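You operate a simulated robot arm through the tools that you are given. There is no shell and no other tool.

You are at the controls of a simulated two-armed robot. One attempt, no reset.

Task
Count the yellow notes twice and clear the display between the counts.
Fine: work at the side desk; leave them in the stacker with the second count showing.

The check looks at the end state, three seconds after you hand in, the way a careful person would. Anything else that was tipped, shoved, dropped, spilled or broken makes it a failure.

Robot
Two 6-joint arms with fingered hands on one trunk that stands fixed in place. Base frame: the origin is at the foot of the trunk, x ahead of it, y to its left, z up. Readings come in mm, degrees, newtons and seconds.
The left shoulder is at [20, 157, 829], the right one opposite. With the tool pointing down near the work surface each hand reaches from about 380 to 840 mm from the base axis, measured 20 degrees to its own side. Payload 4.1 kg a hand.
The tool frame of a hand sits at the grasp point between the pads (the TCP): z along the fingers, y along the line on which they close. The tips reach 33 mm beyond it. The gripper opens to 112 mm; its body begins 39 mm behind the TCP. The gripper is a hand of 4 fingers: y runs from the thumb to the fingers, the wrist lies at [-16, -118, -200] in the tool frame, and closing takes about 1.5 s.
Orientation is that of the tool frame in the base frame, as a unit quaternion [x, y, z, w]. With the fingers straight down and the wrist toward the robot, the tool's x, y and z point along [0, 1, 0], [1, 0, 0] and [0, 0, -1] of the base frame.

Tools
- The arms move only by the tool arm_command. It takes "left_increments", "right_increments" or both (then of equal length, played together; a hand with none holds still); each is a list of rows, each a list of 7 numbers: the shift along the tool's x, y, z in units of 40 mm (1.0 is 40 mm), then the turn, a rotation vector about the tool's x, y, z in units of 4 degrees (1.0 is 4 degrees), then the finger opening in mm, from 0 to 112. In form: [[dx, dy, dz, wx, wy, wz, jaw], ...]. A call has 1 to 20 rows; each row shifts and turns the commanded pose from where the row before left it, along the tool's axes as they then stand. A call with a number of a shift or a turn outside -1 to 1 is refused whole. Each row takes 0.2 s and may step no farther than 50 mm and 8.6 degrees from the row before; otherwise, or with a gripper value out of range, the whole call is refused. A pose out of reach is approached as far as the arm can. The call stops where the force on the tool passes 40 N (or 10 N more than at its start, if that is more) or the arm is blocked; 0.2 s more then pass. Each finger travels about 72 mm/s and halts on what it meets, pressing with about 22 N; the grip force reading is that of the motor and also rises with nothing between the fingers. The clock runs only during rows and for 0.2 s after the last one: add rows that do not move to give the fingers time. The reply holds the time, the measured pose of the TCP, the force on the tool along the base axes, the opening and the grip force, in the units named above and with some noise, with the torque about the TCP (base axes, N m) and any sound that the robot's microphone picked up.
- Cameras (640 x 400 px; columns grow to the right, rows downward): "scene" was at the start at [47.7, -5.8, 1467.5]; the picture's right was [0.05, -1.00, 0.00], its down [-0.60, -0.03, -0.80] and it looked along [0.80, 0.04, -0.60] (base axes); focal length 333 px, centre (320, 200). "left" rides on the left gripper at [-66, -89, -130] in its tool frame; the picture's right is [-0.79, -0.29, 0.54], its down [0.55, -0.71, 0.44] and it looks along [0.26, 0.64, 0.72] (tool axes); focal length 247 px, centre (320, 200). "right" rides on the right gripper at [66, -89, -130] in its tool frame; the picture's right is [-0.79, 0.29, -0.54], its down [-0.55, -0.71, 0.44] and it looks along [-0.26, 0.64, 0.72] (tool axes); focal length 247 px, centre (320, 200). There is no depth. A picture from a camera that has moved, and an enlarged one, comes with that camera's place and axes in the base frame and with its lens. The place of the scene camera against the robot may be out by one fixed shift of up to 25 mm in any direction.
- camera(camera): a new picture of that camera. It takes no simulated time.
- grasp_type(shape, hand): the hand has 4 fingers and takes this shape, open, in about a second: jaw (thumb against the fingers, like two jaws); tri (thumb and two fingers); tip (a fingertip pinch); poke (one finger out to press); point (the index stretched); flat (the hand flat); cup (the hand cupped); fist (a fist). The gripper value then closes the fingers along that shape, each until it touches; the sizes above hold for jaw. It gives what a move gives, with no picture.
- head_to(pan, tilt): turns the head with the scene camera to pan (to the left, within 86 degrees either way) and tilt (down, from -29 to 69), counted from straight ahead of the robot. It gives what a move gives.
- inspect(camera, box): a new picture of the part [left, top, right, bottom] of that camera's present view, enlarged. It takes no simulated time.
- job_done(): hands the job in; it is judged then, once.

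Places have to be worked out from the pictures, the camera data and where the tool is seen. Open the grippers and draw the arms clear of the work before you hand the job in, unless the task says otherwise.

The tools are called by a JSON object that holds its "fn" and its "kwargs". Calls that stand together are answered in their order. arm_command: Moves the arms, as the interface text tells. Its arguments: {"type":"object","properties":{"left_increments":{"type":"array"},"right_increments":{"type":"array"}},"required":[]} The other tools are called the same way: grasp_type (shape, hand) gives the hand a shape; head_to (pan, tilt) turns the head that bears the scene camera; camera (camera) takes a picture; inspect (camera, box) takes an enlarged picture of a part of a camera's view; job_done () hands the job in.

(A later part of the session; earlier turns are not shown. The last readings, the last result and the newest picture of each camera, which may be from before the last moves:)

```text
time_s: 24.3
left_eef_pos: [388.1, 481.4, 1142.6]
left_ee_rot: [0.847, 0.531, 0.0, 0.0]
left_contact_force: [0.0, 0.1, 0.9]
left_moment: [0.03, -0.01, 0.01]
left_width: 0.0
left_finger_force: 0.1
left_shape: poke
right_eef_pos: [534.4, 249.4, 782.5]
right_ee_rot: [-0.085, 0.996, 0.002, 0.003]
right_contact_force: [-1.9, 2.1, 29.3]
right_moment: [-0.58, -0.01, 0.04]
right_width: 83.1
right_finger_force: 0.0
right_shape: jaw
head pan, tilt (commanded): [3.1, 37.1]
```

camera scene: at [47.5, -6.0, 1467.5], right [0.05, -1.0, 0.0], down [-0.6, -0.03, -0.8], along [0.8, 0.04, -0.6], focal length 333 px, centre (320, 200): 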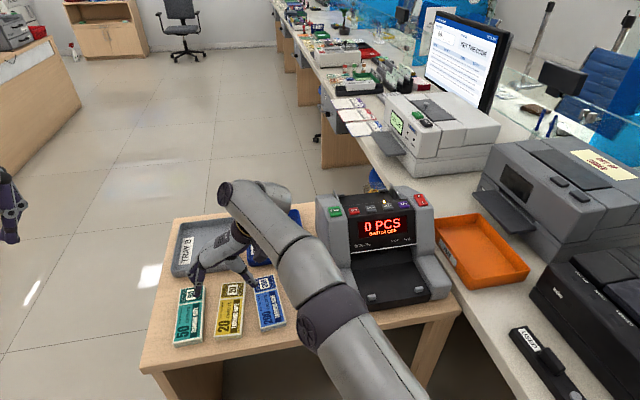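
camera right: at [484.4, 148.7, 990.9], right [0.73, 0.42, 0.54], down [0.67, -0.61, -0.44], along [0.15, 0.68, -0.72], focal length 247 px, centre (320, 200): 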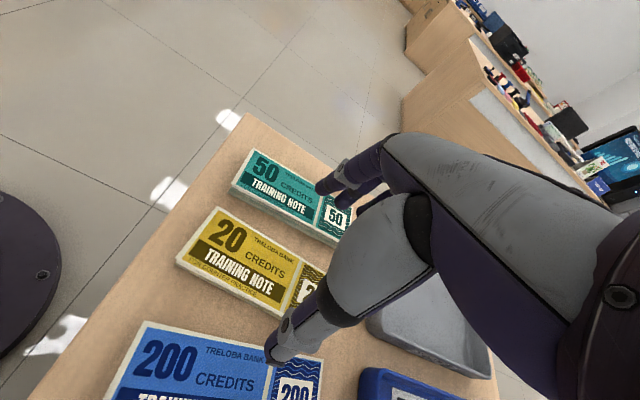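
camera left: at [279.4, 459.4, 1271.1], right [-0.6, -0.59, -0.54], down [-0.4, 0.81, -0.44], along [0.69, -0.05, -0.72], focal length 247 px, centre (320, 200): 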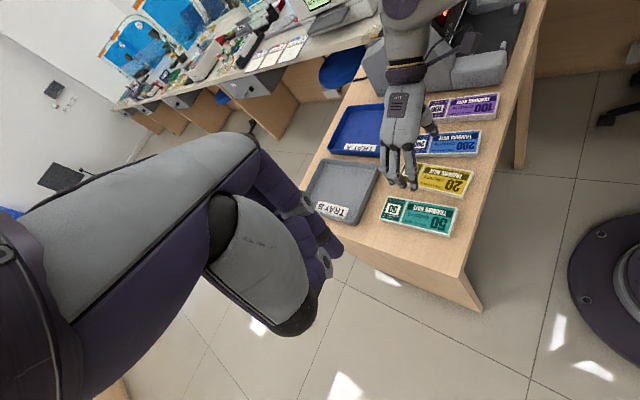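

The tips have touched the table: 29 N upward at TCP z≈782.5, so the desk is about z≈749 and the stack's top about 759. I'll back off 3 mm and close the fingers on the stack.

{"fn": "arm_command", "kwargs": {"right_increments": [[0, 0, -0.1, 0, 0, 0, 84], [0, 0, 0, 0, 0, 0, 84], [0, 0, 0, 0, 0, 0, 72], [0, 0, 0, 0, 0, 0, 66], [0, 0, 0, 0, 0, 0, 60], [0, 0, 0, 0, 0, 0, 54], [0, 0, 0, 0, 0, 0, 50], [0, 0, 0, 0, 0, 0, 50], [0, 0, 0, 0, 0, 0, 50]]}}

{"fn": "inspect", "kwargs": {"camera": "right", "box": [120, 120, 440, 400]}}

{"fn": "inspect", "kwargs": {"camera": "scene", "box": [190, 250, 290, 330]}}

{"fn": "inspect", "kwargs": {"camera": "left", "box": [380, 140, 480, 220]}}

```text
time_s: 26.3
left_eef_pos: [388.3, 480.8, 1141.5]
left_ee_rot: [0.847, 0.531, 0.0, 0.0]
left_contact_force: [0.2, -0.1, -0.5]
left_moment: [-0.01, 0.01, 0.02]
left_width: 0.1
left_finger_force: 0.0
left_shape: poke
right_eef_pos: [533.5, 248.5, 783.6]
right_ee_rot: [-0.085, 0.996, 0.0, 0.0]
right_contact_force: [-2.3, -2.4, 9.5]
right_moment: [0.13, 0.24, 0.08]
right_width: 56.8
right_finger_force: 21.6
right_shape: jaw
head pan, tilt (commanded): [3.1, 37.1]
```

```text
1.43 times, centred on (280, 260) of right
camera zoom: at [483.9, 149.5, 914.2], right [0.73, 0.42, 0.54], down [0.67, -0.61, -0.44], along [0.15, 0.68, -0.72], focal length 353 px, centre (377, 114)
```

zoom: 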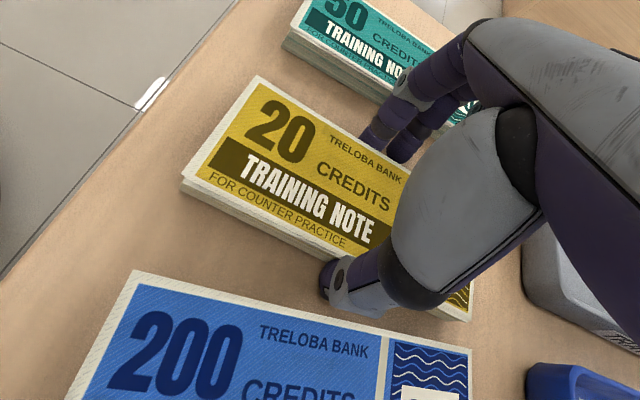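

```text
5.00 times, centred on (240, 290) of scene
camera zoom: at [47.5, -6.0, 1467.5], right [0.05, -1.0, 0.0], down [-0.6, -0.03, -0.8], along [0.8, 0.04, -0.6], focal length 1667 px, centre (720, -250)
```

zoom: 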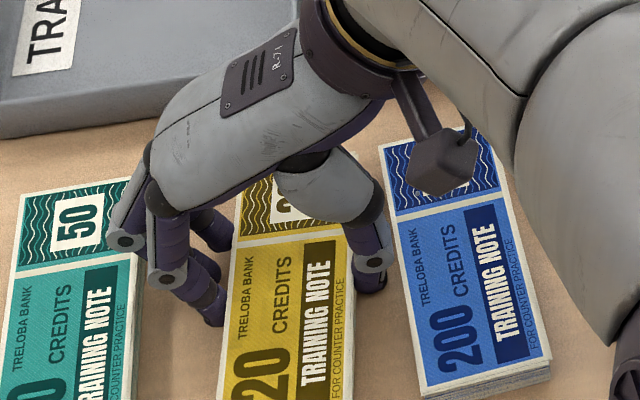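

```text
5.00 times, centred on (430, 180) of left
camera zoom: at [279.4, 459.4, 1271.2], right [-0.6, -0.59, -0.54], down [-0.4, 0.81, -0.44], along [0.69, -0.05, -0.72], focal length 1235 px, centre (-230, 300)
```

zoom: 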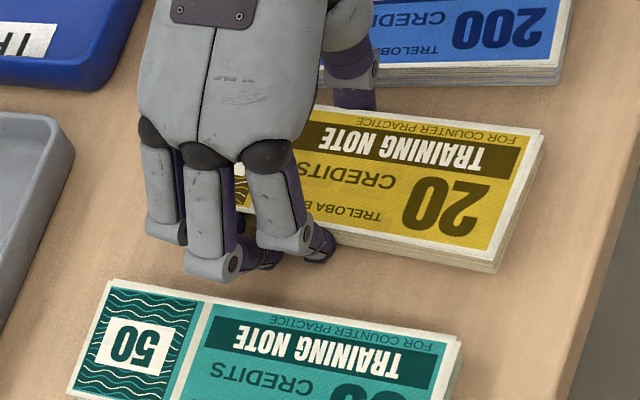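

The fingers have closed on the stack (opening 56.8 mm, grip 21.6 N). I'll lift slowly and check that it comes up.

{"fn": "arm_command", "kwargs": {"right_increments": [[0, 0, -0.1, 0, 0, 0, 46], [0, 0, -0.15, 0, 0, 0, 46], [0, 0, -0.25, 0, 0, 0, 46], [0, 0, -0.3, 0, 0, 0, 46], [0, 0, 0, 0, 0, 0, 46]]}}

{"fn": "inspect", "kwargs": {"camera": "right", "box": [120, 120, 440, 400]}}

{"fn": "inspect", "kwargs": {"camera": "scene", "box": [160, 220, 300, 350]}}

{"fn": "inspect", "kwargs": {"camera": "left", "box": [380, 140, 480, 220]}}

```text
time_s: 27.5
left_eef_pos: [388.0, 480.8, 1142.2]
left_ee_rot: [0.847, 0.531, 0.001, 0.0]
left_contact_force: [0.3, -0.3, 0.1]
left_moment: [0.0, 0.02, -0.01]
left_width: 0.0
left_finger_force: 0.0
left_shape: poke
right_eef_pos: [533.7, 248.5, 815.5]
right_ee_rot: [-0.085, 0.996, 0.0, 0.0]
right_contact_force: [0.3, -0.5, -0.6]
right_moment: [-0.05, 0.02, -0.01]
right_width: 55.6
right_finger_force: 22.3
right_shape: jaw
head pan, tilt (commanded): [3.1, 37.1]
```

```text
1.43 times, centred on (280, 260) of right
camera zoom: at [483.2, 149.8, 945.8], right [0.73, 0.42, 0.54], down [0.67, -0.61, -0.44], along [0.14, 0.68, -0.72], focal length 353 px, centre (377, 114)
```

zoom: 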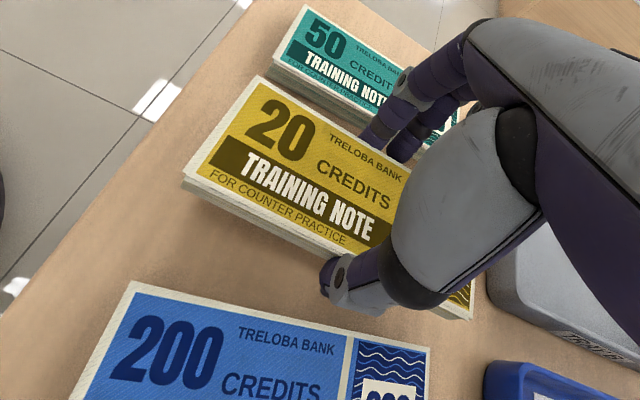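

```text
3.08 times, centred on (230, 285) of scene
camera zoom: at [47.8, -5.8, 1467.5], right [0.05, -1.0, 0.0], down [-0.6, -0.03, -0.8], along [0.8, 0.04, -0.6], focal length 1026 px, centre (597, -62)
```

zoom: 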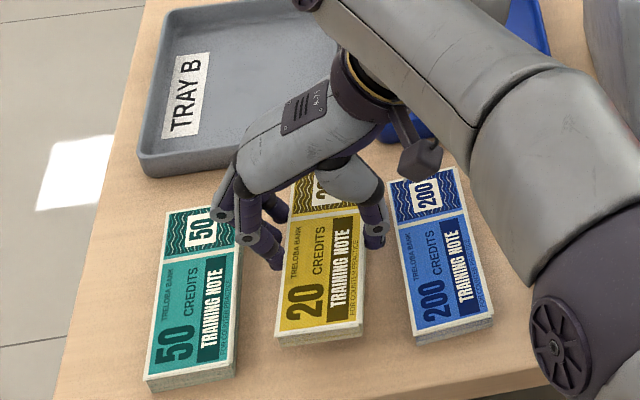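

```text
5.00 times, centred on (430, 180) of left
camera zoom: at [279.7, 459.5, 1271.0], right [-0.6, -0.59, -0.54], down [-0.4, 0.81, -0.44], along [0.69, -0.05, -0.72], focal length 1235 px, centre (-230, 300)
```

zoom: 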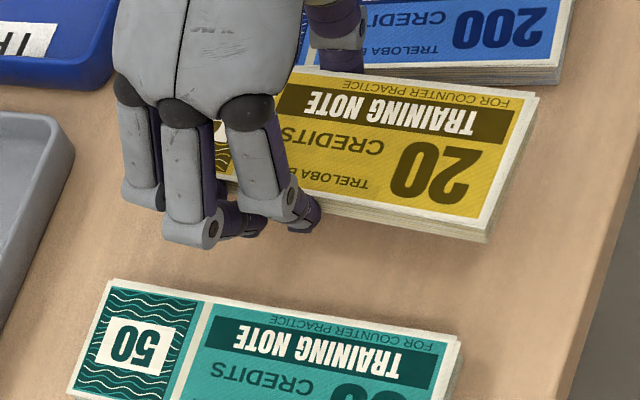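

The stack is held firmly and sits about 8 mm toward the thumb from the TCP. I'll lift and carry it back to the middle, clear of the machine, then turn the hand back toward the machine's yaw.

{"fn": "arm_command", "kwargs": {"right_increments": [[0.1, -0.2, -0.8, 0, 0, 0, 46], [0.266, -0.55, -0.579, 0, 0, 0, 46], [0.266, -0.55, -0.579, 0, 0, 0, 46], [0.266, -0.55, -0.579, 0, 0, 0, 46], [0.266, -0.55, -0.579, 0, 0, 0, 46], [0.266, -0.55, -0.579, 0, 0, 0, 46], [0.266, -0.55, -0.579, 0, 0, 0, 46], [0.266, -0.55, -0.579, 0, 0, 0, 46]]}}

{"fn": "arm_command", "kwargs": {"right_increments": [[0, 0, 0, 0, 0, 1, 46], [0, 0, 0, 0, 0, 1, 46], [0, 0, 0, 0, 0, 1, 46], [0, 0, 0, 0, 0, 1, 46], [0, 0, 0, 0, 0, 1, 46], [0, 0, 0, 0, 0, 1, 46], [0, 0, 0, 0, 0, 1, 46], [0, 0, 0, 0, 0, 1, 46], [0, 0, 0, 0, 0, 1, 46], [0, 0, 0, 0, 0, 1, 46], [0, 0, 0, 0, 0, 1, 46], [0, 0, 0, 0, 0, 1, 46], [0, 0, 0, 0, 0, 1, 46], [0, 0, 0, 0, 0, 1, 46], [0, 0, 0, 0, 0, 1, 46], [0, 0, 0, 0, 0, 1, 46], [0, 0, 0, 0, 0, 1, 46], [0, 0, 0, 0, 0, 1, 46], [0, 0, 0, 0, 0, 1, 46], [0, 0, 0, 0, 0, 1, 46]]}}

{"fn": "camera", "kwargs": {"camera": "right"}}

{"fn": "camera", "kwargs": {"camera": "scene"}}

```text
time_s: 29.3
left_eef_pos: [388.6, 480.9, 1142.2]
left_ee_rot: [0.848, 0.531, 0.0, 0.0]
left_contact_force: [-0.1, -0.7, -0.6]
left_moment: [-0.01, 0.0, -0.02]
left_width: 0.2
left_finger_force: 0.0
left_shape: poke
right_eef_pos: [484.0, 76.6, 1009.0]
right_ee_rot: [-0.085, 0.996, 0.0, 0.0]
right_contact_force: [1.1, 0.0, -0.6]
right_moment: [-0.01, 0.01, -0.03]
right_width: 55.9
right_finger_force: 22.7
right_shape: jaw
head pan, tilt (commanded): [3.1, 37.1]
```

```text
time_s: 33.5
left_eef_pos: [387.6, 481.2, 1141.3]
left_ee_rot: [0.848, 0.53, 0.0, 0.0]
left_contact_force: [-0.1, 0.4, -0.2]
left_moment: [-0.02, -0.02, 0.0]
left_width: 0.0
left_finger_force: 0.1
left_shape: poke
right_eef_pos: [484.1, 74.7, 1008.5]
right_ee_rot: [0.575, 0.818, 0.0, -0.001]
right_contact_force: [-0.9, 0.4, -0.7]
right_moment: [-0.01, -0.02, 0.0]
right_width: 55.5
right_finger_force: 21.5
right_shape: jaw
head pan, tilt (commanded): [3.1, 37.1]
```

```text
taken
camera right: at [378.0, 107.3, 1140.3], right [0.54, -0.65, 0.54], down [-0.48, -0.76, -0.44], along [0.69, -0.03, -0.72], focal length 247 px, centre (320, 200)
```

right: 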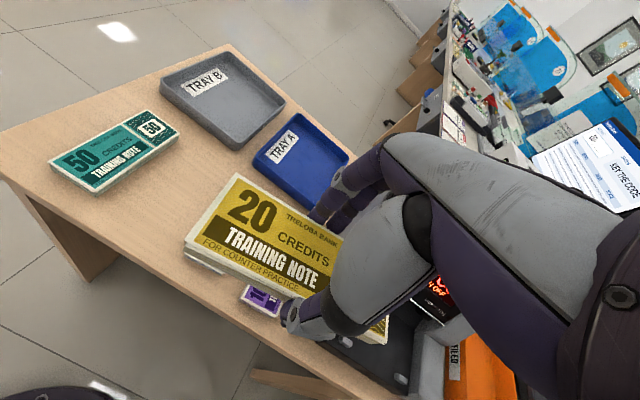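

```text
taken
camera scene: at [47.8, -5.9, 1467.5], right [0.05, -1.0, 0.0], down [-0.6, -0.03, -0.8], along [0.8, 0.04, -0.6], focal length 333 px, centre (320, 200)
```

scene: 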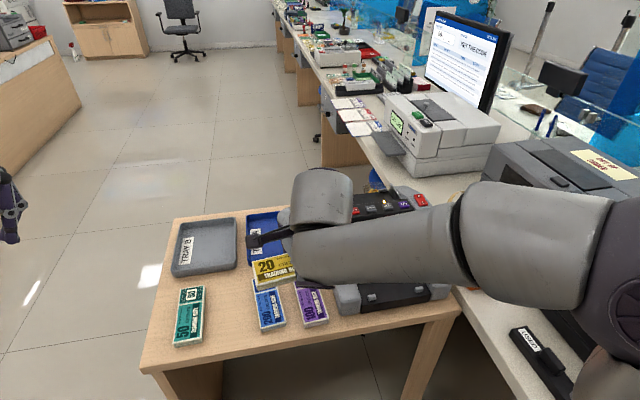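

The hand has turned to 19.8° with the notes still secure. I'll finish the yaw to 14.65° and move toward the hopper at about z=1005, keeping the notes' underside at about 970, above the machine's top at about 936.

{"fn": "arm_command", "kwargs": {"right_increments": [[0, 0, 0, 0, 0, 0.64, 46], [0, 0, 0, 0, 0, 0.64, 46], [-0.598, 0.727, 0, 0, 0, 0, 46], [-0.598, 0.727, 0, 0, 0, 0, 46], [-0.598, 0.727, 0, 0, 0, 0, 46], [-0.598, 0.727, 0, 0, 0, 0, 46], [-0.598, 0.727, 0, 0, 0, 0, 46], [-0.598, 0.727, 0, 0, 0, 0, 46]]}}

{"fn": "camera", "kwargs": {"camera": "right"}}

{"fn": "camera", "kwargs": {"camera": "scene"}}

```text
time_s: 35.3
left_eef_pos: [387.8, 480.9, 1141.9]
left_ee_rot: [0.847, 0.531, 0.001, 0.0]
left_contact_force: [0.1, 0.7, -1.0]
left_moment: [0.01, 0.0, -0.02]
left_width: 0.2
left_finger_force: 0.0
left_shape: poke
right_eef_pos: [689.1, -17.9, 1009.7]
right_ee_rot: [0.611, 0.791, -0.001, 0.0]
right_contact_force: [0.6, -0.1, -0.5]
right_moment: [-0.02, -0.01, -0.01]
right_width: 55.5
right_finger_force: 21.9
right_shape: jaw
head pan, tilt (commanded): [3.1, 37.1]
```

```text
taken
camera right: at [586.5, 21.7, 1139.9], right [0.48, -0.69, 0.54], down [-0.55, -0.71, -0.44], along [0.69, -0.09, -0.72], focal length 247 px, centre (320, 200)
```

right: 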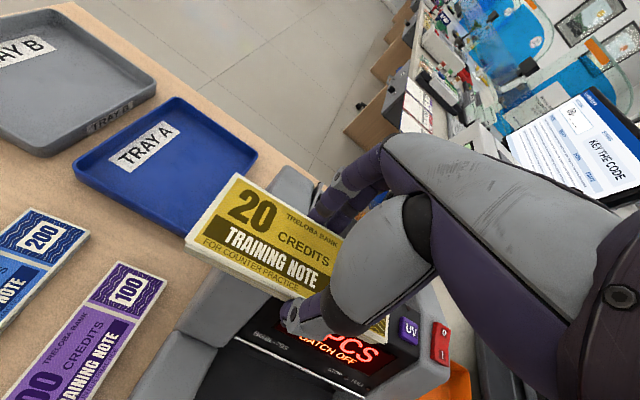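

```text
taken
camera scene: at [47.3, -5.7, 1467.5], right [0.05, -1.0, 0.0], down [-0.6, -0.03, -0.8], along [0.8, 0.04, -0.6], focal length 333 px, centre (320, 200)
```

scene: 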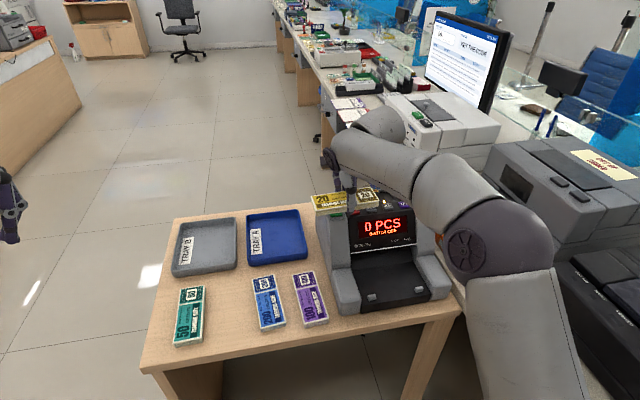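

Yaw is 14.6° and everything is clear. I'll continue over the hopper.

{"fn": "arm_command", "kwargs": {"right_increments": [[-0.608, 0.726, 0, 0, 0, 0, 46], [-0.608, 0.726, 0, 0, 0, 0, 46], [-0.608, 0.726, 0, 0, 0, 0, 46], [-0.608, 0.726, 0, 0, 0, 0, 46]]}}

{"fn": "camera", "kwargs": {"camera": "right"}}

{"fn": "camera", "kwargs": {"camera": "scene"}}

```text
time_s: 36.3
left_eef_pos: [387.8, 481.3, 1142.4]
left_ee_rot: [0.848, 0.531, 0.0, 0.0]
left_contact_force: [0.2, 0.5, -0.9]
left_moment: [-0.05, -0.01, -0.02]
left_width: 0.0
left_finger_force: 0.0
left_shape: poke
right_eef_pos: [753.1, -83.0, 991.3]
right_ee_rot: [0.611, 0.791, 0.0, 0.0]
right_contact_force: [-0.2, -0.5, -1.1]
right_moment: [-0.02, -0.01, 0.01]
right_width: 53.1
right_finger_force: 21.9
right_shape: jaw
right hand out of reach, approached as far as the arm can: row 2, 3, 4
head pan, tilt (commanded): [3.1, 37.1]
heard: click, click, click
```

```text
taken
camera right: at [650.8, -42.5, 1121.2], right [0.48, -0.69, 0.54], down [-0.55, -0.71, -0.44], along [0.69, -0.09, -0.72], focal length 247 px, centre (320, 200)
```

right: 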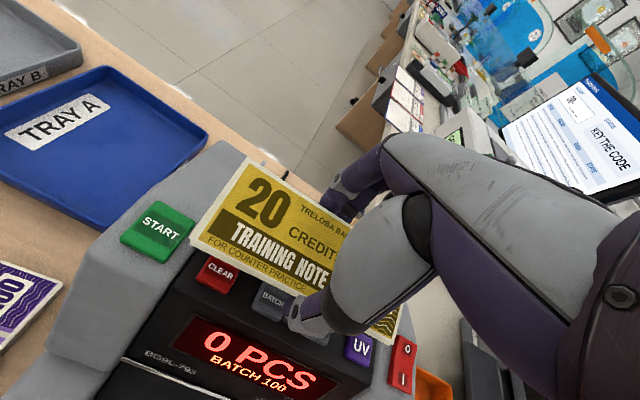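

```text
taken
camera scene: at [47.4, -5.4, 1467.5], right [0.05, -1.0, 0.0], down [-0.6, -0.03, -0.8], along [0.8, 0.04, -0.6], focal length 333 px, centre (320, 200)
```

scene: 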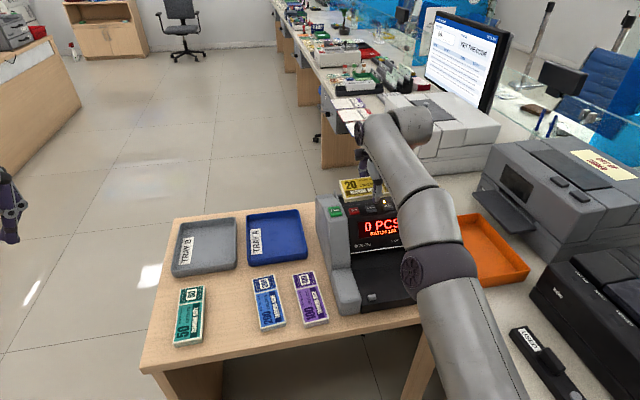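

Three clicks were heard and the display now reads "BATCH 100", so reaching out of range made the hand dip and press the BATCH button. I need to see exactly what's touching before I do anything else.

{"fn": "inspect", "kwargs": {"camera": "right", "box": [100, 130, 440, 390]}}

{"fn": "inspect", "kwargs": {"camera": "scene", "box": [310, 150, 450, 260]}}

{"fn": "inspect", "kwargs": {"camera": "left", "box": [300, 0, 560, 160]}}

```text
1.54 times, centred on (270, 260) of right
camera zoom: at [650.8, -42.5, 1121.2], right [0.48, -0.69, 0.54], down [-0.55, -0.71, -0.44], along [0.69, -0.09, -0.72], focal length 380 px, centre (397, 108)
```

zoom: 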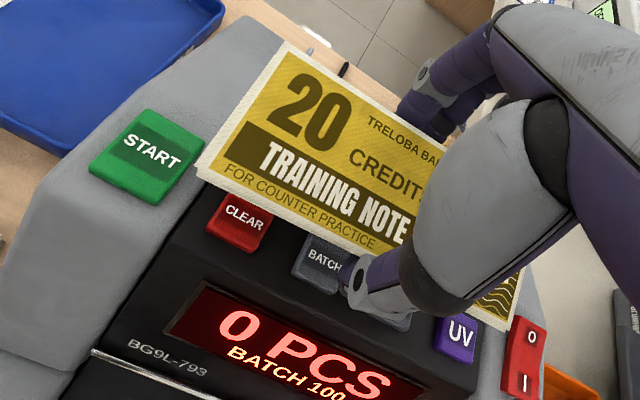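

```text
3.64 times, centred on (380, 205) of scene
camera zoom: at [47.4, -5.4, 1467.5], right [0.05, -1.0, 0.0], down [-0.6, -0.03, -0.8], along [0.8, 0.04, -0.6], focal length 1212 px, centre (102, 182)
```

zoom: 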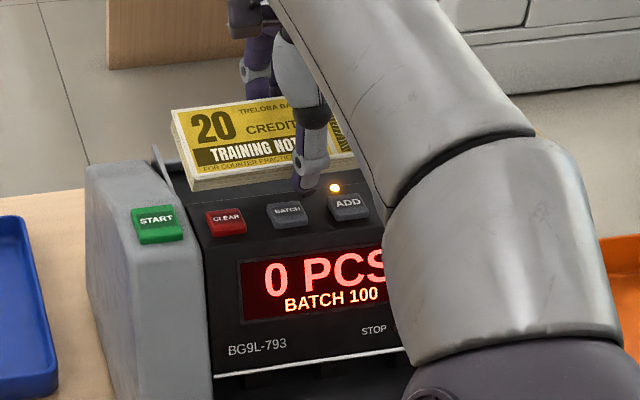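

```text
2.46 times, centred on (430, 80) of left
camera zoom: at [279.5, 459.8, 1271.0], right [-0.6, -0.59, -0.54], down [-0.4, 0.81, -0.44], along [0.69, -0.05, -0.72], focal length 608 px, centre (49, 495)
```

zoom: 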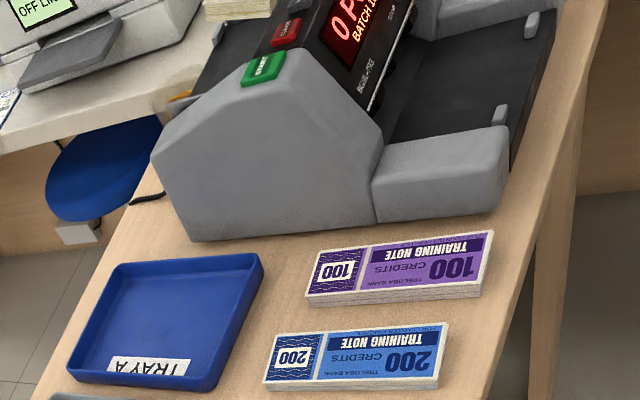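

The notes slid about 30 mm up inside the grip and BATCH got pressed. ADD is still lit, the count still reads 0, and nothing is touching now. I'll retreat back and up from the machine, put the notes back where they came from to regrip them low, and restore BATCH to OFF later.

{"fn": "arm_command", "kwargs": {"right_increments": [[0, -0.7, -0.2, 0, 0, 0, 46], [0, -0.8, -0.35, 0, 0, 0, 46], [0.69, -0.5, -0.05, 0, 0, 0, 46], [0.69, -0.5, -0.05, 0, 0, 0, 46], [0.69, -0.5, -0.05, 0, 0, 0, 46], [0.69, -0.5, -0.05, 0, 0, 0, 46], [0.69, -0.5, -0.05, 0, 0, 0, 46], [0.69, -0.5, -0.05, 0, 0, 0, 46], [0.69, -0.5, -0.05, 0, 0, 0, 46], [0.69, -0.5, -0.05, 0, 0, 0, 46]]}}

{"fn": "camera", "kwargs": {"camera": "right"}}

{"fn": "inspect", "kwargs": {"camera": "left", "box": [300, 0, 560, 160]}}

{"fn": "camera", "kwargs": {"camera": "scene"}}

```text
time_s: 38.5
left_eef_pos: [387.6, 480.2, 1143.1]
left_ee_rot: [0.848, 0.531, 0.002, -0.001]
left_contact_force: [0.1, -0.6, -0.3]
left_moment: [0.03, 0.05, 0.0]
left_width: 0.0
left_finger_force: 0.1
left_shape: poke
right_eef_pos: [485.3, 74.3, 1026.9]
right_ee_rot: [0.611, 0.791, 0.001, 0.0]
right_contact_force: [0.3, 0.0, 0.3]
right_moment: [-0.02, 0.0, 0.0]
right_width: 53.0
right_finger_force: 21.8
right_shape: jaw
head pan, tilt (commanded): [3.1, 37.1]
```

```text
taken
camera right: at [382.8, 115.0, 1157.3], right [0.48, -0.69, 0.54], down [-0.55, -0.71, -0.44], along [0.69, -0.09, -0.72], focal length 247 px, centre (320, 200)
```

right: 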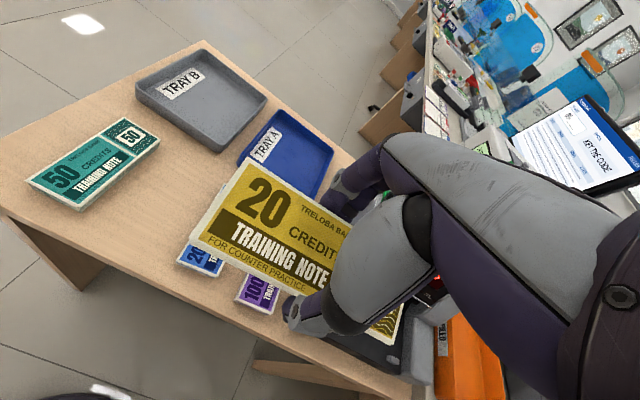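

```text
2.46 times, centred on (430, 80) of left
camera zoom: at [279.9, 459.3, 1271.1], right [-0.6, -0.59, -0.54], down [-0.4, 0.81, -0.44], along [0.69, -0.05, -0.72], focal length 608 px, centre (49, 495)
```

zoom: 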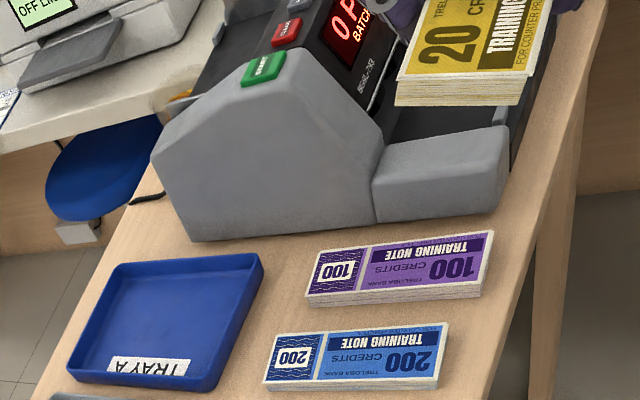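

```text
taken
camera scene: at [48.0, -6.1, 1467.5], right [0.05, -1.0, 0.0], down [-0.6, -0.03, -0.8], along [0.8, 0.04, -0.6], focal length 333 px, centre (320, 200)
```

scene: 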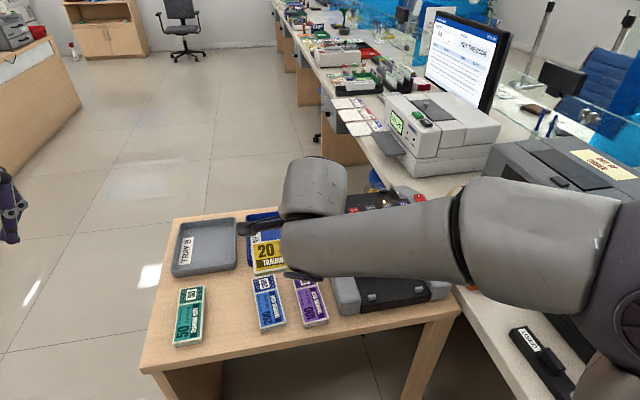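

The notes are still secure and the machine looks undisturbed. I'll turn the hand back to 99.8° and return over the original spot between the teal and blue stacks.

{"fn": "arm_command", "kwargs": {"right_increments": [[0, 0, 0, 0, 0, -1, 46], [0, 0, 0, 0, 0, -1, 46], [0, 0, 0, 0, 0, -1, 46], [0, 0, 0, 0, 0, -1, 46], [0, 0, 0, 0, 0, -1, 46], [0, 0, 0, 0, 0, -1, 46], [0, 0, 0, 0, 0, -1, 46], [0, 0, 0, 0, 0, -1, 46], [0, 0, 0, 0, 0, -1, 46], [0, 0, 0, 0, 0, -1, 46], [0, 0, 0, 0, 0, -1, 46], [0, 0, 0, 0, 0, -1, 46], [0, 0, 0, 0, 0, -1, 46], [0, 0, 0, 0, 0, -1, 46], [0, 0, 0, 0, 0, -1, 46], [0, 0, 0, 0, 0, -1, 46], [0, 0, 0, 0, 0, -1, 46], [0, 0, 0, 0, 0, -1, 46], [0, 0, 0, 0, 0, -1, 46], [0, 0, 0, 0, 0, -1, 46]]}}

{"fn": "arm_command", "kwargs": {"right_increments": [[0, 0, 0, 0, 0, -0.65, 46], [0, 0, 0, 0, 0, -0.65, 46], [-0.214, 0.458, 0.547, 0, 0, 0, 46], [-0.214, 0.458, 0.547, 0, 0, 0, 46], [-0.214, 0.458, 0.547, 0, 0, 0, 46], [-0.214, 0.458, 0.547, 0, 0, 0, 46], [-0.214, 0.458, 0.547, 0, 0, 0, 46], [-0.214, 0.458, 0.547, 0, 0, 0, 46], [-0.214, 0.458, 0.547, 0, 0, 0, 46], [-0.214, 0.458, 0.547, 0, 0, 0, 46], [-0.214, 0.458, 0.547, 0, 0, 0, 46]]}}

{"fn": "inspect", "kwargs": {"camera": "right", "box": [120, 120, 440, 400]}}

{"fn": "inspect", "kwargs": {"camera": "scene", "box": [160, 220, 300, 350]}}

{"fn": "inspect", "kwargs": {"camera": "left", "box": [360, 100, 500, 230]}}

```text
time_s: 42.7
left_eef_pos: [388.8, 480.1, 1141.7]
left_ee_rot: [0.848, 0.531, 0.0, 0.0]
left_contact_force: [0.7, -0.3, 0.5]
left_moment: [0.03, 0.0, 0.01]
left_width: 0.2
left_finger_force: 0.1
left_shape: poke
right_eef_pos: [486.3, 73.6, 1028.3]
right_ee_rot: [-0.041, 0.999, 0.0, 0.0]
right_contact_force: [-0.3, -0.4, 0.0]
right_moment: [-0.01, 0.01, 0.0]
right_width: 53.0
right_finger_force: 22.1
right_shape: jaw
head pan, tilt (commanded): [3.1, 37.1]
```

```text
time_s: 45.1
left_eef_pos: [388.9, 480.2, 1141.1]
left_ee_rot: [0.847, 0.531, 0.0, 0.0]
left_contact_force: [-0.5, -0.5, -0.1]
left_moment: [-0.01, -0.01, 0.0]
left_width: 0.0
left_finger_force: 0.0
left_shape: poke
right_eef_pos: [534.2, 248.0, 832.5]
right_ee_rot: [-0.086, 0.996, -0.001, 0.001]
right_contact_force: [-0.8, -0.3, -0.3]
right_moment: [0.03, 0.01, -0.04]
right_width: 52.7
right_finger_force: 22.1
right_shape: jaw
head pan, tilt (commanded): [3.1, 37.1]
```

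```text
1.43 times, centred on (280, 260) of right
camera zoom: at [484.7, 149.3, 963.1], right [0.73, 0.42, 0.54], down [0.67, -0.61, -0.43], along [0.15, 0.68, -0.72], focal length 353 px, centre (377, 114)
```

zoom: 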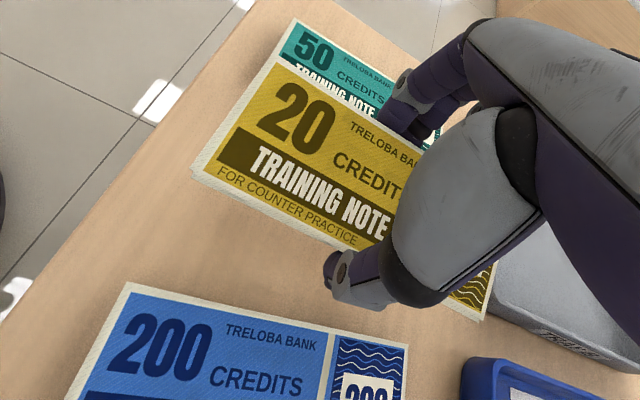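

```text
3.08 times, centred on (230, 285) of scene
camera zoom: at [47.6, -6.2, 1467.5], right [0.05, -1.0, 0.0], down [-0.6, -0.03, -0.8], along [0.8, 0.04, -0.6], focal length 1026 px, centre (597, -62)
```

zoom: 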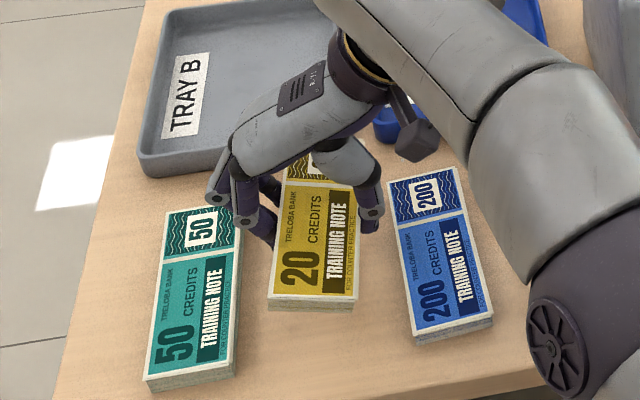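

```text
3.08 times, centred on (430, 165) of left
camera zoom: at [279.5, 459.2, 1271.2], right [-0.6, -0.59, -0.54], down [-0.4, 0.81, -0.44], along [0.69, -0.05, -0.72], focal length 760 px, centre (-18, 308)
```

zoom: 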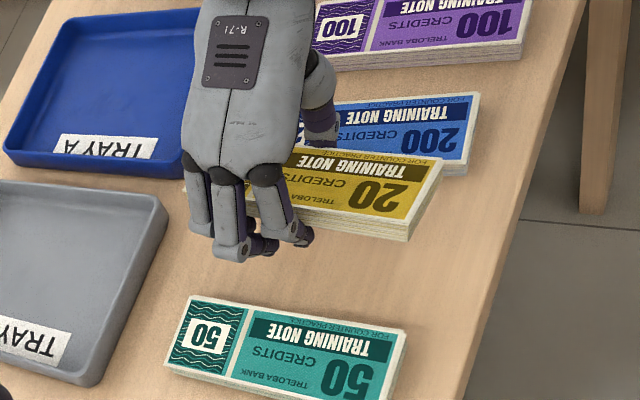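

Measuring the corners again, the stack rose about 15 mm in the grip and tilted slightly. I'll descend to the earlier grasp height, open to 84 mm so it drops the small distance onto the desk, and then regrip it at the tips.

{"fn": "arm_command", "kwargs": {"right_increments": [[0, 0.04, 0.6, 0, 0, 0, 46], [0, 0, 0.5, 0, 0, 0, 46], [0, 0, 0.08, 0, 0, 0, 46], [0, 0, 0, 0, 0, 0, 46]]}}

{"fn": "arm_command", "kwargs": {"right_increments": [[0, 0, 0, 0, 0, 0, 60], [0, 0, 0, 0, 0, 0, 70], [0, 0, 0, 0, 0, 0, 84], [0, 0, 0, 0, 0, 0, 84], [0, 0, 0, 0, 0, 0, 84], [0, 0, 0, 0, 0, 0, 84]]}}

{"fn": "inspect", "kwargs": {"camera": "right", "box": [120, 120, 440, 400]}}

{"fn": "inspect", "kwargs": {"camera": "scene", "box": [160, 220, 300, 350]}}

{"fn": "inspect", "kwargs": {"camera": "left", "box": [360, 100, 500, 230]}}

```text
time_s: 46.1
left_eef_pos: [389.6, 480.4, 1141.9]
left_ee_rot: [0.847, 0.531, 0.0, 0.0]
left_contact_force: [-0.5, -0.4, 0.5]
left_moment: [0.0, -0.03, -0.03]
left_width: 0.0
left_finger_force: 0.1
left_shape: poke
right_eef_pos: [533.4, 251.3, 784.3]
right_ee_rot: [-0.086, 0.996, 0.001, 0.0]
right_contact_force: [-0.6, -0.2, -0.7]
right_moment: [0.01, -0.01, 0.01]
right_width: 52.7
right_finger_force: 22.4
right_shape: jaw
head pan, tilt (commanded): [3.1, 37.1]
```

```text
time_s: 47.5
left_eef_pos: [389.3, 480.0, 1141.9]
left_ee_rot: [0.847, 0.531, 0.0, 0.0]
left_contact_force: [-0.7, 0.5, -0.3]
left_moment: [0.0, -0.02, -0.03]
left_width: 0.1
left_finger_force: 0.0
left_shape: poke
right_eef_pos: [532.7, 251.9, 784.5]
right_ee_rot: [-0.086, 0.996, 0.0, 0.001]
right_contact_force: [-0.5, -0.6, -0.3]
right_moment: [0.02, 0.04, -0.03]
right_width: 83.7
right_finger_force: 0.1
right_shape: jaw
head pan, tilt (commanded): [3.1, 37.1]
```

```text
1.43 times, centred on (280, 260) of right
camera zoom: at [484.2, 152.0, 915.2], right [0.73, 0.42, 0.54], down [0.67, -0.61, -0.44], along [0.14, 0.68, -0.72], focal length 353 px, centre (377, 114)
```

zoom: 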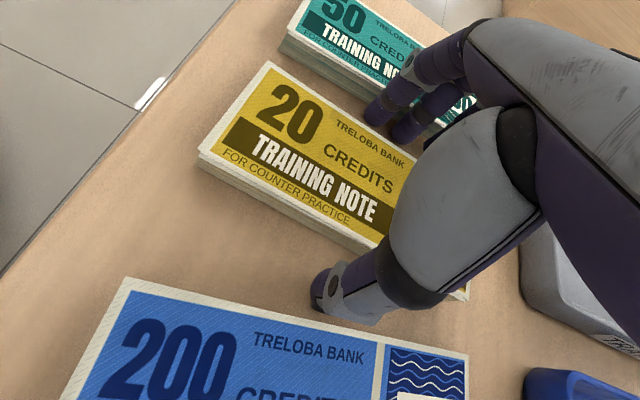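

```text
3.08 times, centred on (230, 285) of scene
camera zoom: at [47.7, -5.8, 1467.5], right [0.05, -1.0, 0.0], down [-0.6, -0.03, -0.8], along [0.8, 0.04, -0.6], focal length 1026 px, centre (597, -62)
```

zoom: 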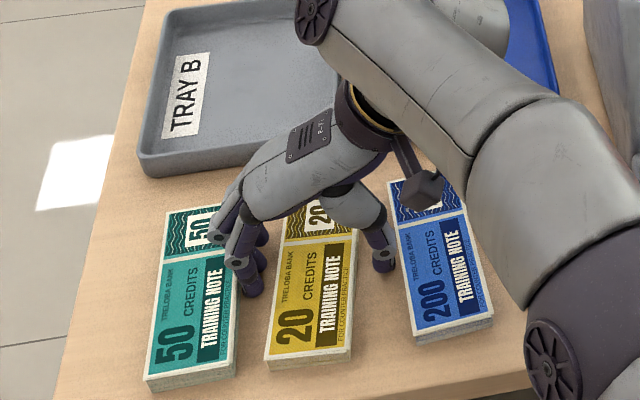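

```text
3.08 times, centred on (430, 165) of left
camera zoom: at [279.7, 459.5, 1271.0], right [-0.6, -0.59, -0.54], down [-0.4, 0.81, -0.44], along [0.69, -0.05, -0.72], focal length 760 px, centre (-18, 308)
```

zoom: 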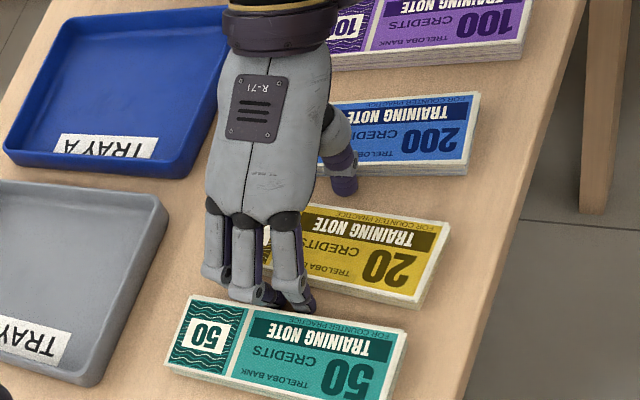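

The stack landed flat and square on the desk. I'll regrip it now at the fingertips.

{"fn": "arm_command", "kwargs": {"right_increments": [[0, 0, 0.02, 0, 0, 0, 76], [0, 0, 0, 0, 0, 0, 70], [0, 0, 0, 0, 0, 0, 64], [0, 0, 0, 0, 0, 0, 58], [0, 0, 0, 0, 0, 0, 52], [0, 0, 0, 0, 0, 0, 46], [0, 0, 0, 0, 0, 0, 46], [0, 0, 0, 0, 0, 0, 46]]}}

{"fn": "arm_command", "kwargs": {"right_increments": [[0, 0, -0.1, 0, 0, 0, 44], [0, 0, -0.2, 0, 0, 0, 44], [0, 0, -0.4, 0, 0, 0, 44], [0, 0, -0.3, 0, 0, 0, 44], [0, 0, 0, 0, 0, 0, 44]]}}

{"fn": "inspect", "kwargs": {"camera": "right", "box": [120, 120, 440, 400]}}

{"fn": "inspect", "kwargs": {"camera": "scene", "box": [160, 220, 300, 350]}}

{"fn": "inspect", "kwargs": {"camera": "left", "box": [360, 100, 500, 230]}}

```text
time_s: 49.3
left_eef_pos: [388.7, 481.4, 1142.4]
left_ee_rot: [0.848, 0.53, 0.0, 0.0]
left_contact_force: [-0.2, 0.1, -0.4]
left_moment: [0.0, -0.01, 0.01]
left_width: 0.0
left_finger_force: 0.1
left_shape: poke
right_eef_pos: [534.4, 250.6, 784.0]
right_ee_rot: [-0.085, 0.996, 0.0, 0.0]
right_contact_force: [0.4, -2.0, 4.3]
right_moment: [-0.22, -0.02, 0.01]
right_width: 55.1
right_finger_force: 22.3
right_shape: jaw
head pan, tilt (commanded): [3.1, 37.1]
```

```text
time_s: 50.5
left_eef_pos: [387.3, 480.4, 1141.7]
left_ee_rot: [0.847, 0.531, 0.0, 0.0]
left_contact_force: [0.3, 0.0, 0.4]
left_moment: [0.0, -0.01, -0.01]
left_width: 0.0
left_finger_force: 0.1
left_shape: poke
right_eef_pos: [534.2, 251.8, 822.9]
right_ee_rot: [-0.085, 0.996, 0.0, 0.0]
right_contact_force: [0.1, 0.5, -0.1]
right_moment: [-0.01, -0.01, 0.02]
right_width: 55.2
right_finger_force: 22.0
right_shape: jaw
head pan, tilt (commanded): [3.1, 37.1]
```

```text
1.43 times, centred on (280, 260) of right
camera zoom: at [484.1, 152.2, 953.6], right [0.73, 0.42, 0.54], down [0.67, -0.61, -0.44], along [0.14, 0.68, -0.72], focal length 353 px, centre (377, 114)
```

zoom: 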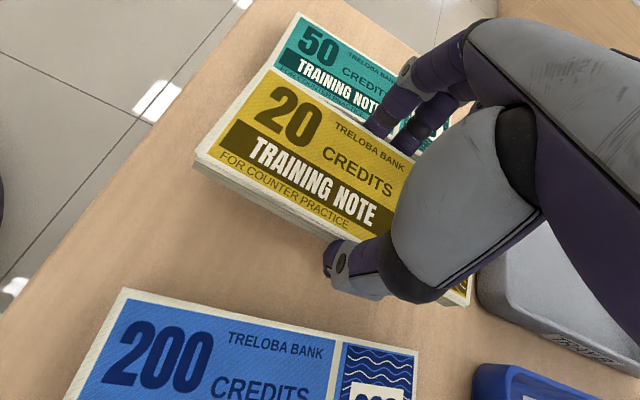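

```text
3.08 times, centred on (230, 285) of scene
camera zoom: at [47.8, -5.8, 1467.5], right [0.05, -1.0, 0.0], down [-0.6, -0.03, -0.8], along [0.8, 0.04, -0.6], focal length 1026 px, centre (597, -62)
```

zoom: 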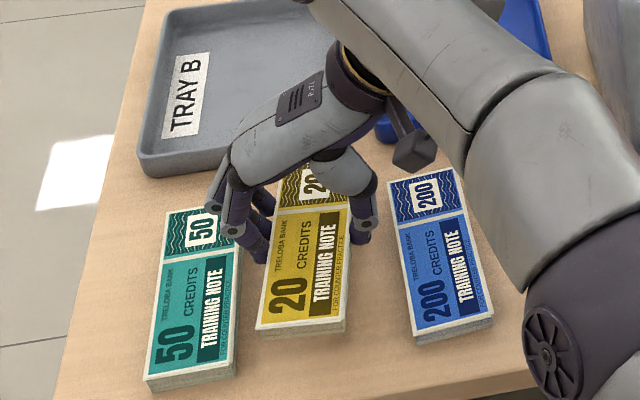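

```text
3.08 times, centred on (430, 165) of left
camera zoom: at [279.7, 459.5, 1271.0], right [-0.6, -0.59, -0.54], down [-0.4, 0.81, -0.44], along [0.69, -0.05, -0.72], focal length 760 px, centre (-18, 308)
```

zoom: 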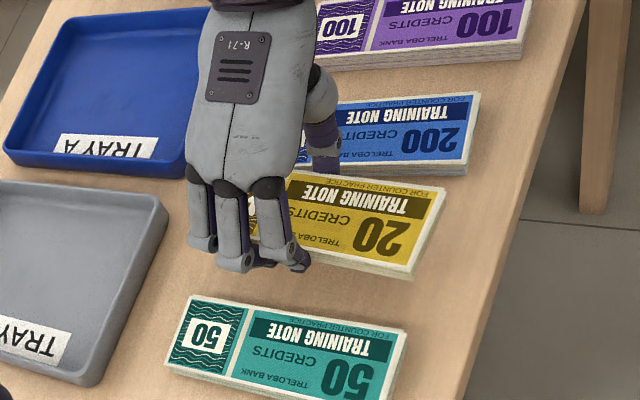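

The regrip is good, with the stack at the tips and centred about +4 mm. A vertical hand can't reach the hopper, so I'll carry the stack back to the middle, turn to the machine's yaw, and then tilt the hand about 18° forward to gain reach.

{"fn": "arm_command", "kwargs": {"right_increments": [[0.1, -0.2, -0.8, 0, 0, 0, 44], [0.266, -0.55, -0.579, 0, 0, 0, 44], [0.266, -0.55, -0.579, 0, 0, 0, 44], [0.266, -0.55, -0.579, 0, 0, 0, 44], [0.266, -0.55, -0.579, 0, 0, 0, 44], [0.266, -0.55, -0.579, 0, 0, 0, 44], [0.266, -0.55, -0.579, 0, 0, 0, 44], [0.266, -0.55, -0.579, 0, 0, 0, 44]]}}

{"fn": "arm_command", "kwargs": {"right_increments": [[0, 0, 0, 0, 0, 1, 44], [0, 0, 0, 0, 0, 1, 44], [0, 0, 0, 0, 0, 1, 44], [0, 0, 0, 0, 0, 1, 44], [0, 0, 0, 0, 0, 1, 44], [0, 0, 0, 0, 0, 1, 44], [0, 0, 0, 0, 0, 1, 44], [0, 0, 0, 0, 0, 1, 44], [0, 0, 0, 0, 0, 1, 44], [0, 0, 0, 0, 0, 1, 44], [0, 0, 0, 0, 0, 1, 44], [0, 0, 0, 0, 0, 1, 44], [0, 0, 0, 0, 0, 1, 44], [0, 0, 0, 0, 0, 1, 44], [0, 0, 0, 0, 0, 1, 44], [0, 0, 0, 0, 0, 1, 44], [0, 0, 0, 0, 0, 1, 44], [0, 0, 0, 0, 0, 1, 44], [0, 0, 0, 0, 0, 1, 44], [0, 0, 0, 0, 0, 1, 44]]}}

{"fn": "arm_command", "kwargs": {"right_increments": [[0, 0, 0, 0, 0, 0.65, 44], [0, 0, 0, 0, 0, 0.65, 44], [0, 0, 0, -0.9, 0, 0, 44], [0, 0, 0, -0.9, 0, 0, 44], [0, 0, 0, -0.9, 0, 0, 44], [0, 0, 0, -0.9, 0, 0, 44], [0, 0, 0, -0.9, 0, 0, 44], [0, 0, 0, 0, 0, 0, 44]]}}

{"fn": "camera", "kwargs": {"camera": "right"}}

{"fn": "camera", "kwargs": {"camera": "scene"}}

```text
time_s: 52.3
left_eef_pos: [388.7, 481.8, 1140.6]
left_ee_rot: [0.847, 0.531, 0.0, 0.0]
left_contact_force: [0.5, 0.6, -1.7]
left_moment: [-0.03, 0.04, -0.02]
left_width: 0.1
left_finger_force: 0.1
left_shape: poke
right_eef_pos: [481.6, 78.1, 1019.3]
right_ee_rot: [-0.085, 0.996, 0.0, -0.001]
right_contact_force: [0.1, 0.3, -0.9]
right_moment: [-0.01, 0.01, 0.0]
right_width: 55.1
right_finger_force: 22.2
right_shape: jaw
head pan, tilt (commanded): [3.1, 37.1]
```

```text
time_s: 56.5
left_eef_pos: [388.4, 480.1, 1142.2]
left_ee_rot: [0.847, 0.531, 0.001, 0.0]
left_contact_force: [-0.4, -0.5, 1.1]
left_moment: [-0.03, 0.02, -0.04]
left_width: 0.0
left_finger_force: 0.1
left_shape: poke
right_eef_pos: [484.1, 78.0, 1017.0]
right_ee_rot: [0.575, 0.818, -0.001, 0.0]
right_contact_force: [0.1, 1.0, -0.8]
right_moment: [0.0, 0.01, 0.0]
right_width: 54.8
right_finger_force: 22.1
right_shape: jaw
head pan, tilt (commanded): [3.1, 37.1]
```

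```text
time_s: 58.3
left_eef_pos: [389.2, 481.1, 1142.5]
left_ee_rot: [0.848, 0.531, 0.0, 0.0]
left_contact_force: [0.4, -0.5, 0.3]
left_moment: [0.04, -0.01, -0.02]
left_width: 0.0
left_finger_force: 0.1
left_shape: poke
right_eef_pos: [483.8, 78.1, 1018.9]
right_ee_rot: [0.604, 0.782, 0.123, 0.096]
right_contact_force: [0.4, -0.2, -0.2]
right_moment: [-0.03, -0.01, -0.01]
right_width: 55.1
right_finger_force: 21.5
right_shape: jaw
head pan, tilt (commanded): [3.1, 37.1]
```

```text
taken
camera right: at [346.9, 110.2, 1114.4], right [0.3, -0.74, 0.6], down [-0.38, -0.67, -0.63], along [0.87, -0.04, -0.49], focal length 247 px, centre (320, 200)
```

right: 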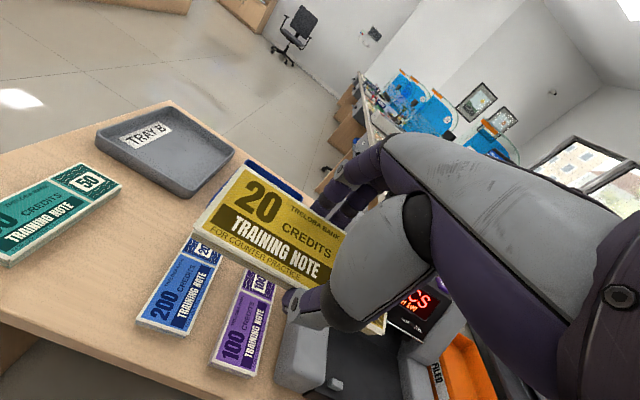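

```text
taken
camera scene: at [47.7, -5.8, 1467.5], right [0.05, -1.0, 0.0], down [-0.6, -0.03, -0.8], along [0.8, 0.04, -0.6], focal length 333 px, centre (320, 200)
```

scene: 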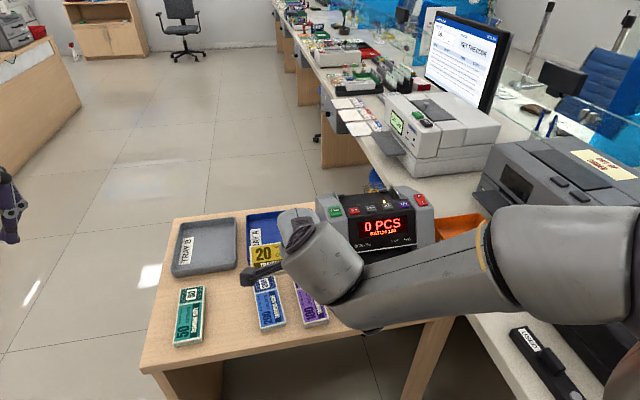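

The tilt is 18° as intended and the stack is still secure. I'll move to just in front of and above the hopper at z≈1005 and then check clearances.

{"fn": "arm_command", "kwargs": {"right_increments": [[-0.67, 0.535, 0.215, 0, 0, 0, 44], [-0.67, 0.535, 0.215, 0, 0, 0, 44], [-0.67, 0.535, 0.215, 0, 0, 0, 44], [-0.67, 0.535, 0.215, 0, 0, 0, 44], [-0.67, 0.535, 0.215, 0, 0, 0, 44], [-0.67, 0.535, 0.215, 0, 0, 0, 44], [-0.67, 0.535, 0.215, 0, 0, 0, 44], [-0.67, 0.535, 0.215, 0, 0, 0, 44], [-0.67, 0.535, 0.215, 0, 0, 0, 44]]}}

{"fn": "camera", "kwargs": {"camera": "right"}}

{"fn": "inspect", "kwargs": {"camera": "scene", "box": [300, 130, 480, 260]}}

{"fn": "inspect", "kwargs": {"camera": "left", "box": [300, 0, 560, 160]}}

```text
time_s: 60.3
left_eef_pos: [389.0, 480.8, 1142.6]
left_ee_rot: [0.847, 0.531, 0.0, 0.0]
left_contact_force: [-0.4, -0.6, 0.7]
left_moment: [0.01, -0.03, 0.01]
left_width: 0.0
left_finger_force: 0.0
left_shape: poke
right_eef_pos: [745.7, -102.8, 1002.7]
right_ee_rot: [0.603, 0.782, 0.124, 0.095]
right_contact_force: [-0.5, 0.6, -0.3]
right_moment: [0.0, -0.01, -0.05]
right_width: 55.0
right_finger_force: 22.0
right_shape: jaw
head pan, tilt (commanded): [3.1, 37.1]
```

```text
taken
camera right: at [607.6, -70.9, 1100.0], right [0.3, -0.74, 0.6], down [-0.38, -0.67, -0.63], along [0.87, -0.04, -0.49], focal length 247 px, centre (320, 200)
```

right: 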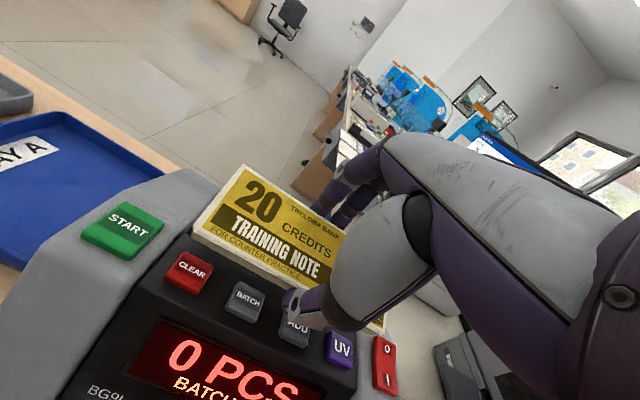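

```text
3.08 times, centred on (390, 195) of scene
camera zoom: at [47.5, -5.9, 1467.5], right [0.05, -1.0, 0.0], down [-0.6, -0.03, -0.8], along [0.8, 0.04, -0.6], focal length 1026 px, centre (105, 215)
```

zoom: 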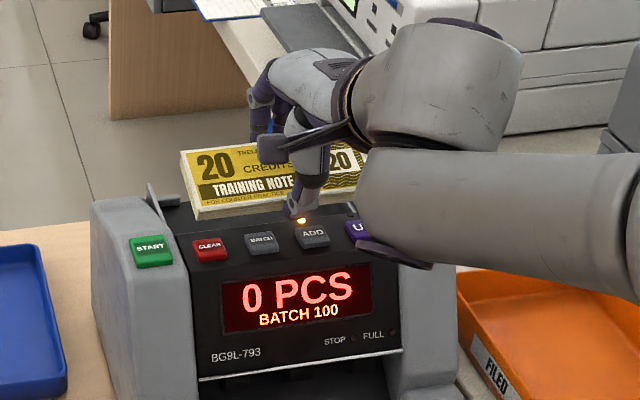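

```text
2.46 times, centred on (430, 80) of left
camera zoom: at [279.4, 459.5, 1271.1], right [-0.6, -0.59, -0.54], down [-0.4, 0.81, -0.44], along [0.69, -0.05, -0.72], focal length 608 px, centre (49, 495)
```

zoom: 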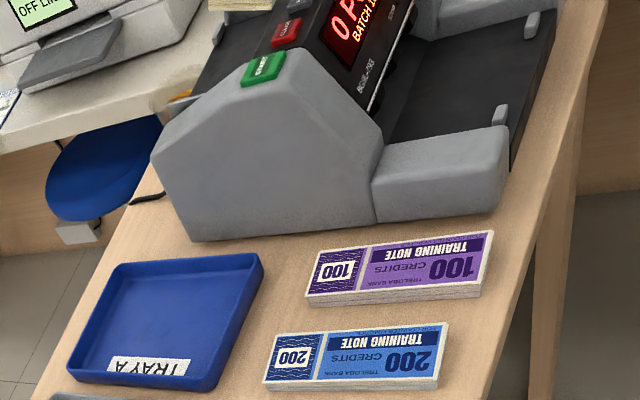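

To guide the insertion I want a side view. I'll bring the left hand (which stays well left of the machine) to the spot where its camera looked into the hopper before.

{"fn": "arm_command", "kwargs": {"left_increments": [[-0.37, 0.9, 0.0875, 0, 0, 0, 0], [-0.37, 0.9, 0.0875, 0, 0, 0, 0], [-0.37, 0.9, 0.0875, 0, 0, 0, 0], [-0.37, 0.9, 0.0875, 0, 0, 0, 0], [-0.37, 0.9, 0.0875, 0, 0, 0, 0], [-0.37, 0.9, 0.0875, 0, 0, 0, 0], [-0.37, 0.9, 0.0875, 0, 0, 0, 0], [-0.37, 0.9, 0.0875, 0, 0, 0, 0], [-0.37, 0.9, 0.0875, 0, 0, 0, 0], [-0.37, 0.9, 0.0875, 0, 0, 0, 0]]}}

{"fn": "camera", "kwargs": {"camera": "left"}}

{"fn": "inspect", "kwargs": {"camera": "left", "box": [360, 0, 620, 180]}}

```text
time_s: 62.5
left_eef_pos: [647.7, 194.3, 1107.9]
left_ee_rot: [0.847, 0.531, 0.0, 0.0]
left_contact_force: [-0.2, 0.2, 0.4]
left_moment: [0.0, -0.02, 0.0]
left_width: 0.1
left_finger_force: 0.0
left_shape: poke
right_eef_pos: [744.5, -102.6, 1004.2]
right_ee_rot: [0.603, 0.782, 0.124, 0.096]
right_contact_force: [-0.4, 1.4, 0.4]
right_moment: [-0.07, -0.04, 0.03]
right_width: 54.9
right_finger_force: 22.6
right_shape: jaw
head pan, tilt (commanded): [3.1, 37.1]
```

```text
taken
camera left: at [539.2, 172.3, 1237.4], right [-0.6, -0.59, -0.54], down [-0.4, 0.81, -0.44], along [0.69, -0.05, -0.72], focal length 247 px, centre (320, 200)
```

left: 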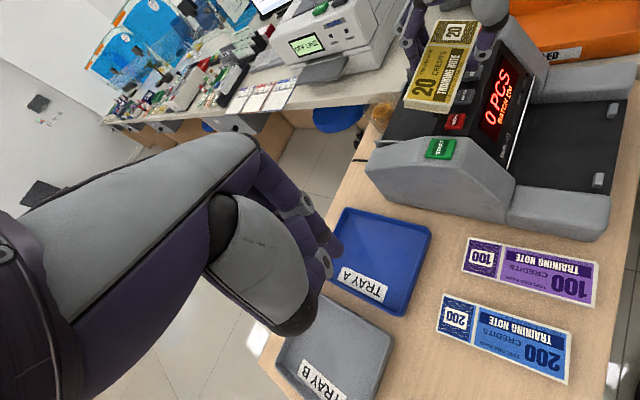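

```text
2.22 times, centred on (490, 90) of left
camera zoom: at [539.2, 172.3, 1237.4], right [-0.6, -0.59, -0.54], down [-0.4, 0.81, -0.44], along [0.69, -0.05, -0.72], focal length 549 px, centre (-58, 444)
```

zoom: 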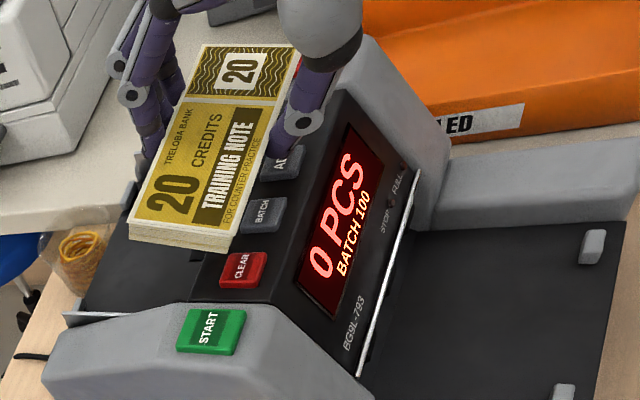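

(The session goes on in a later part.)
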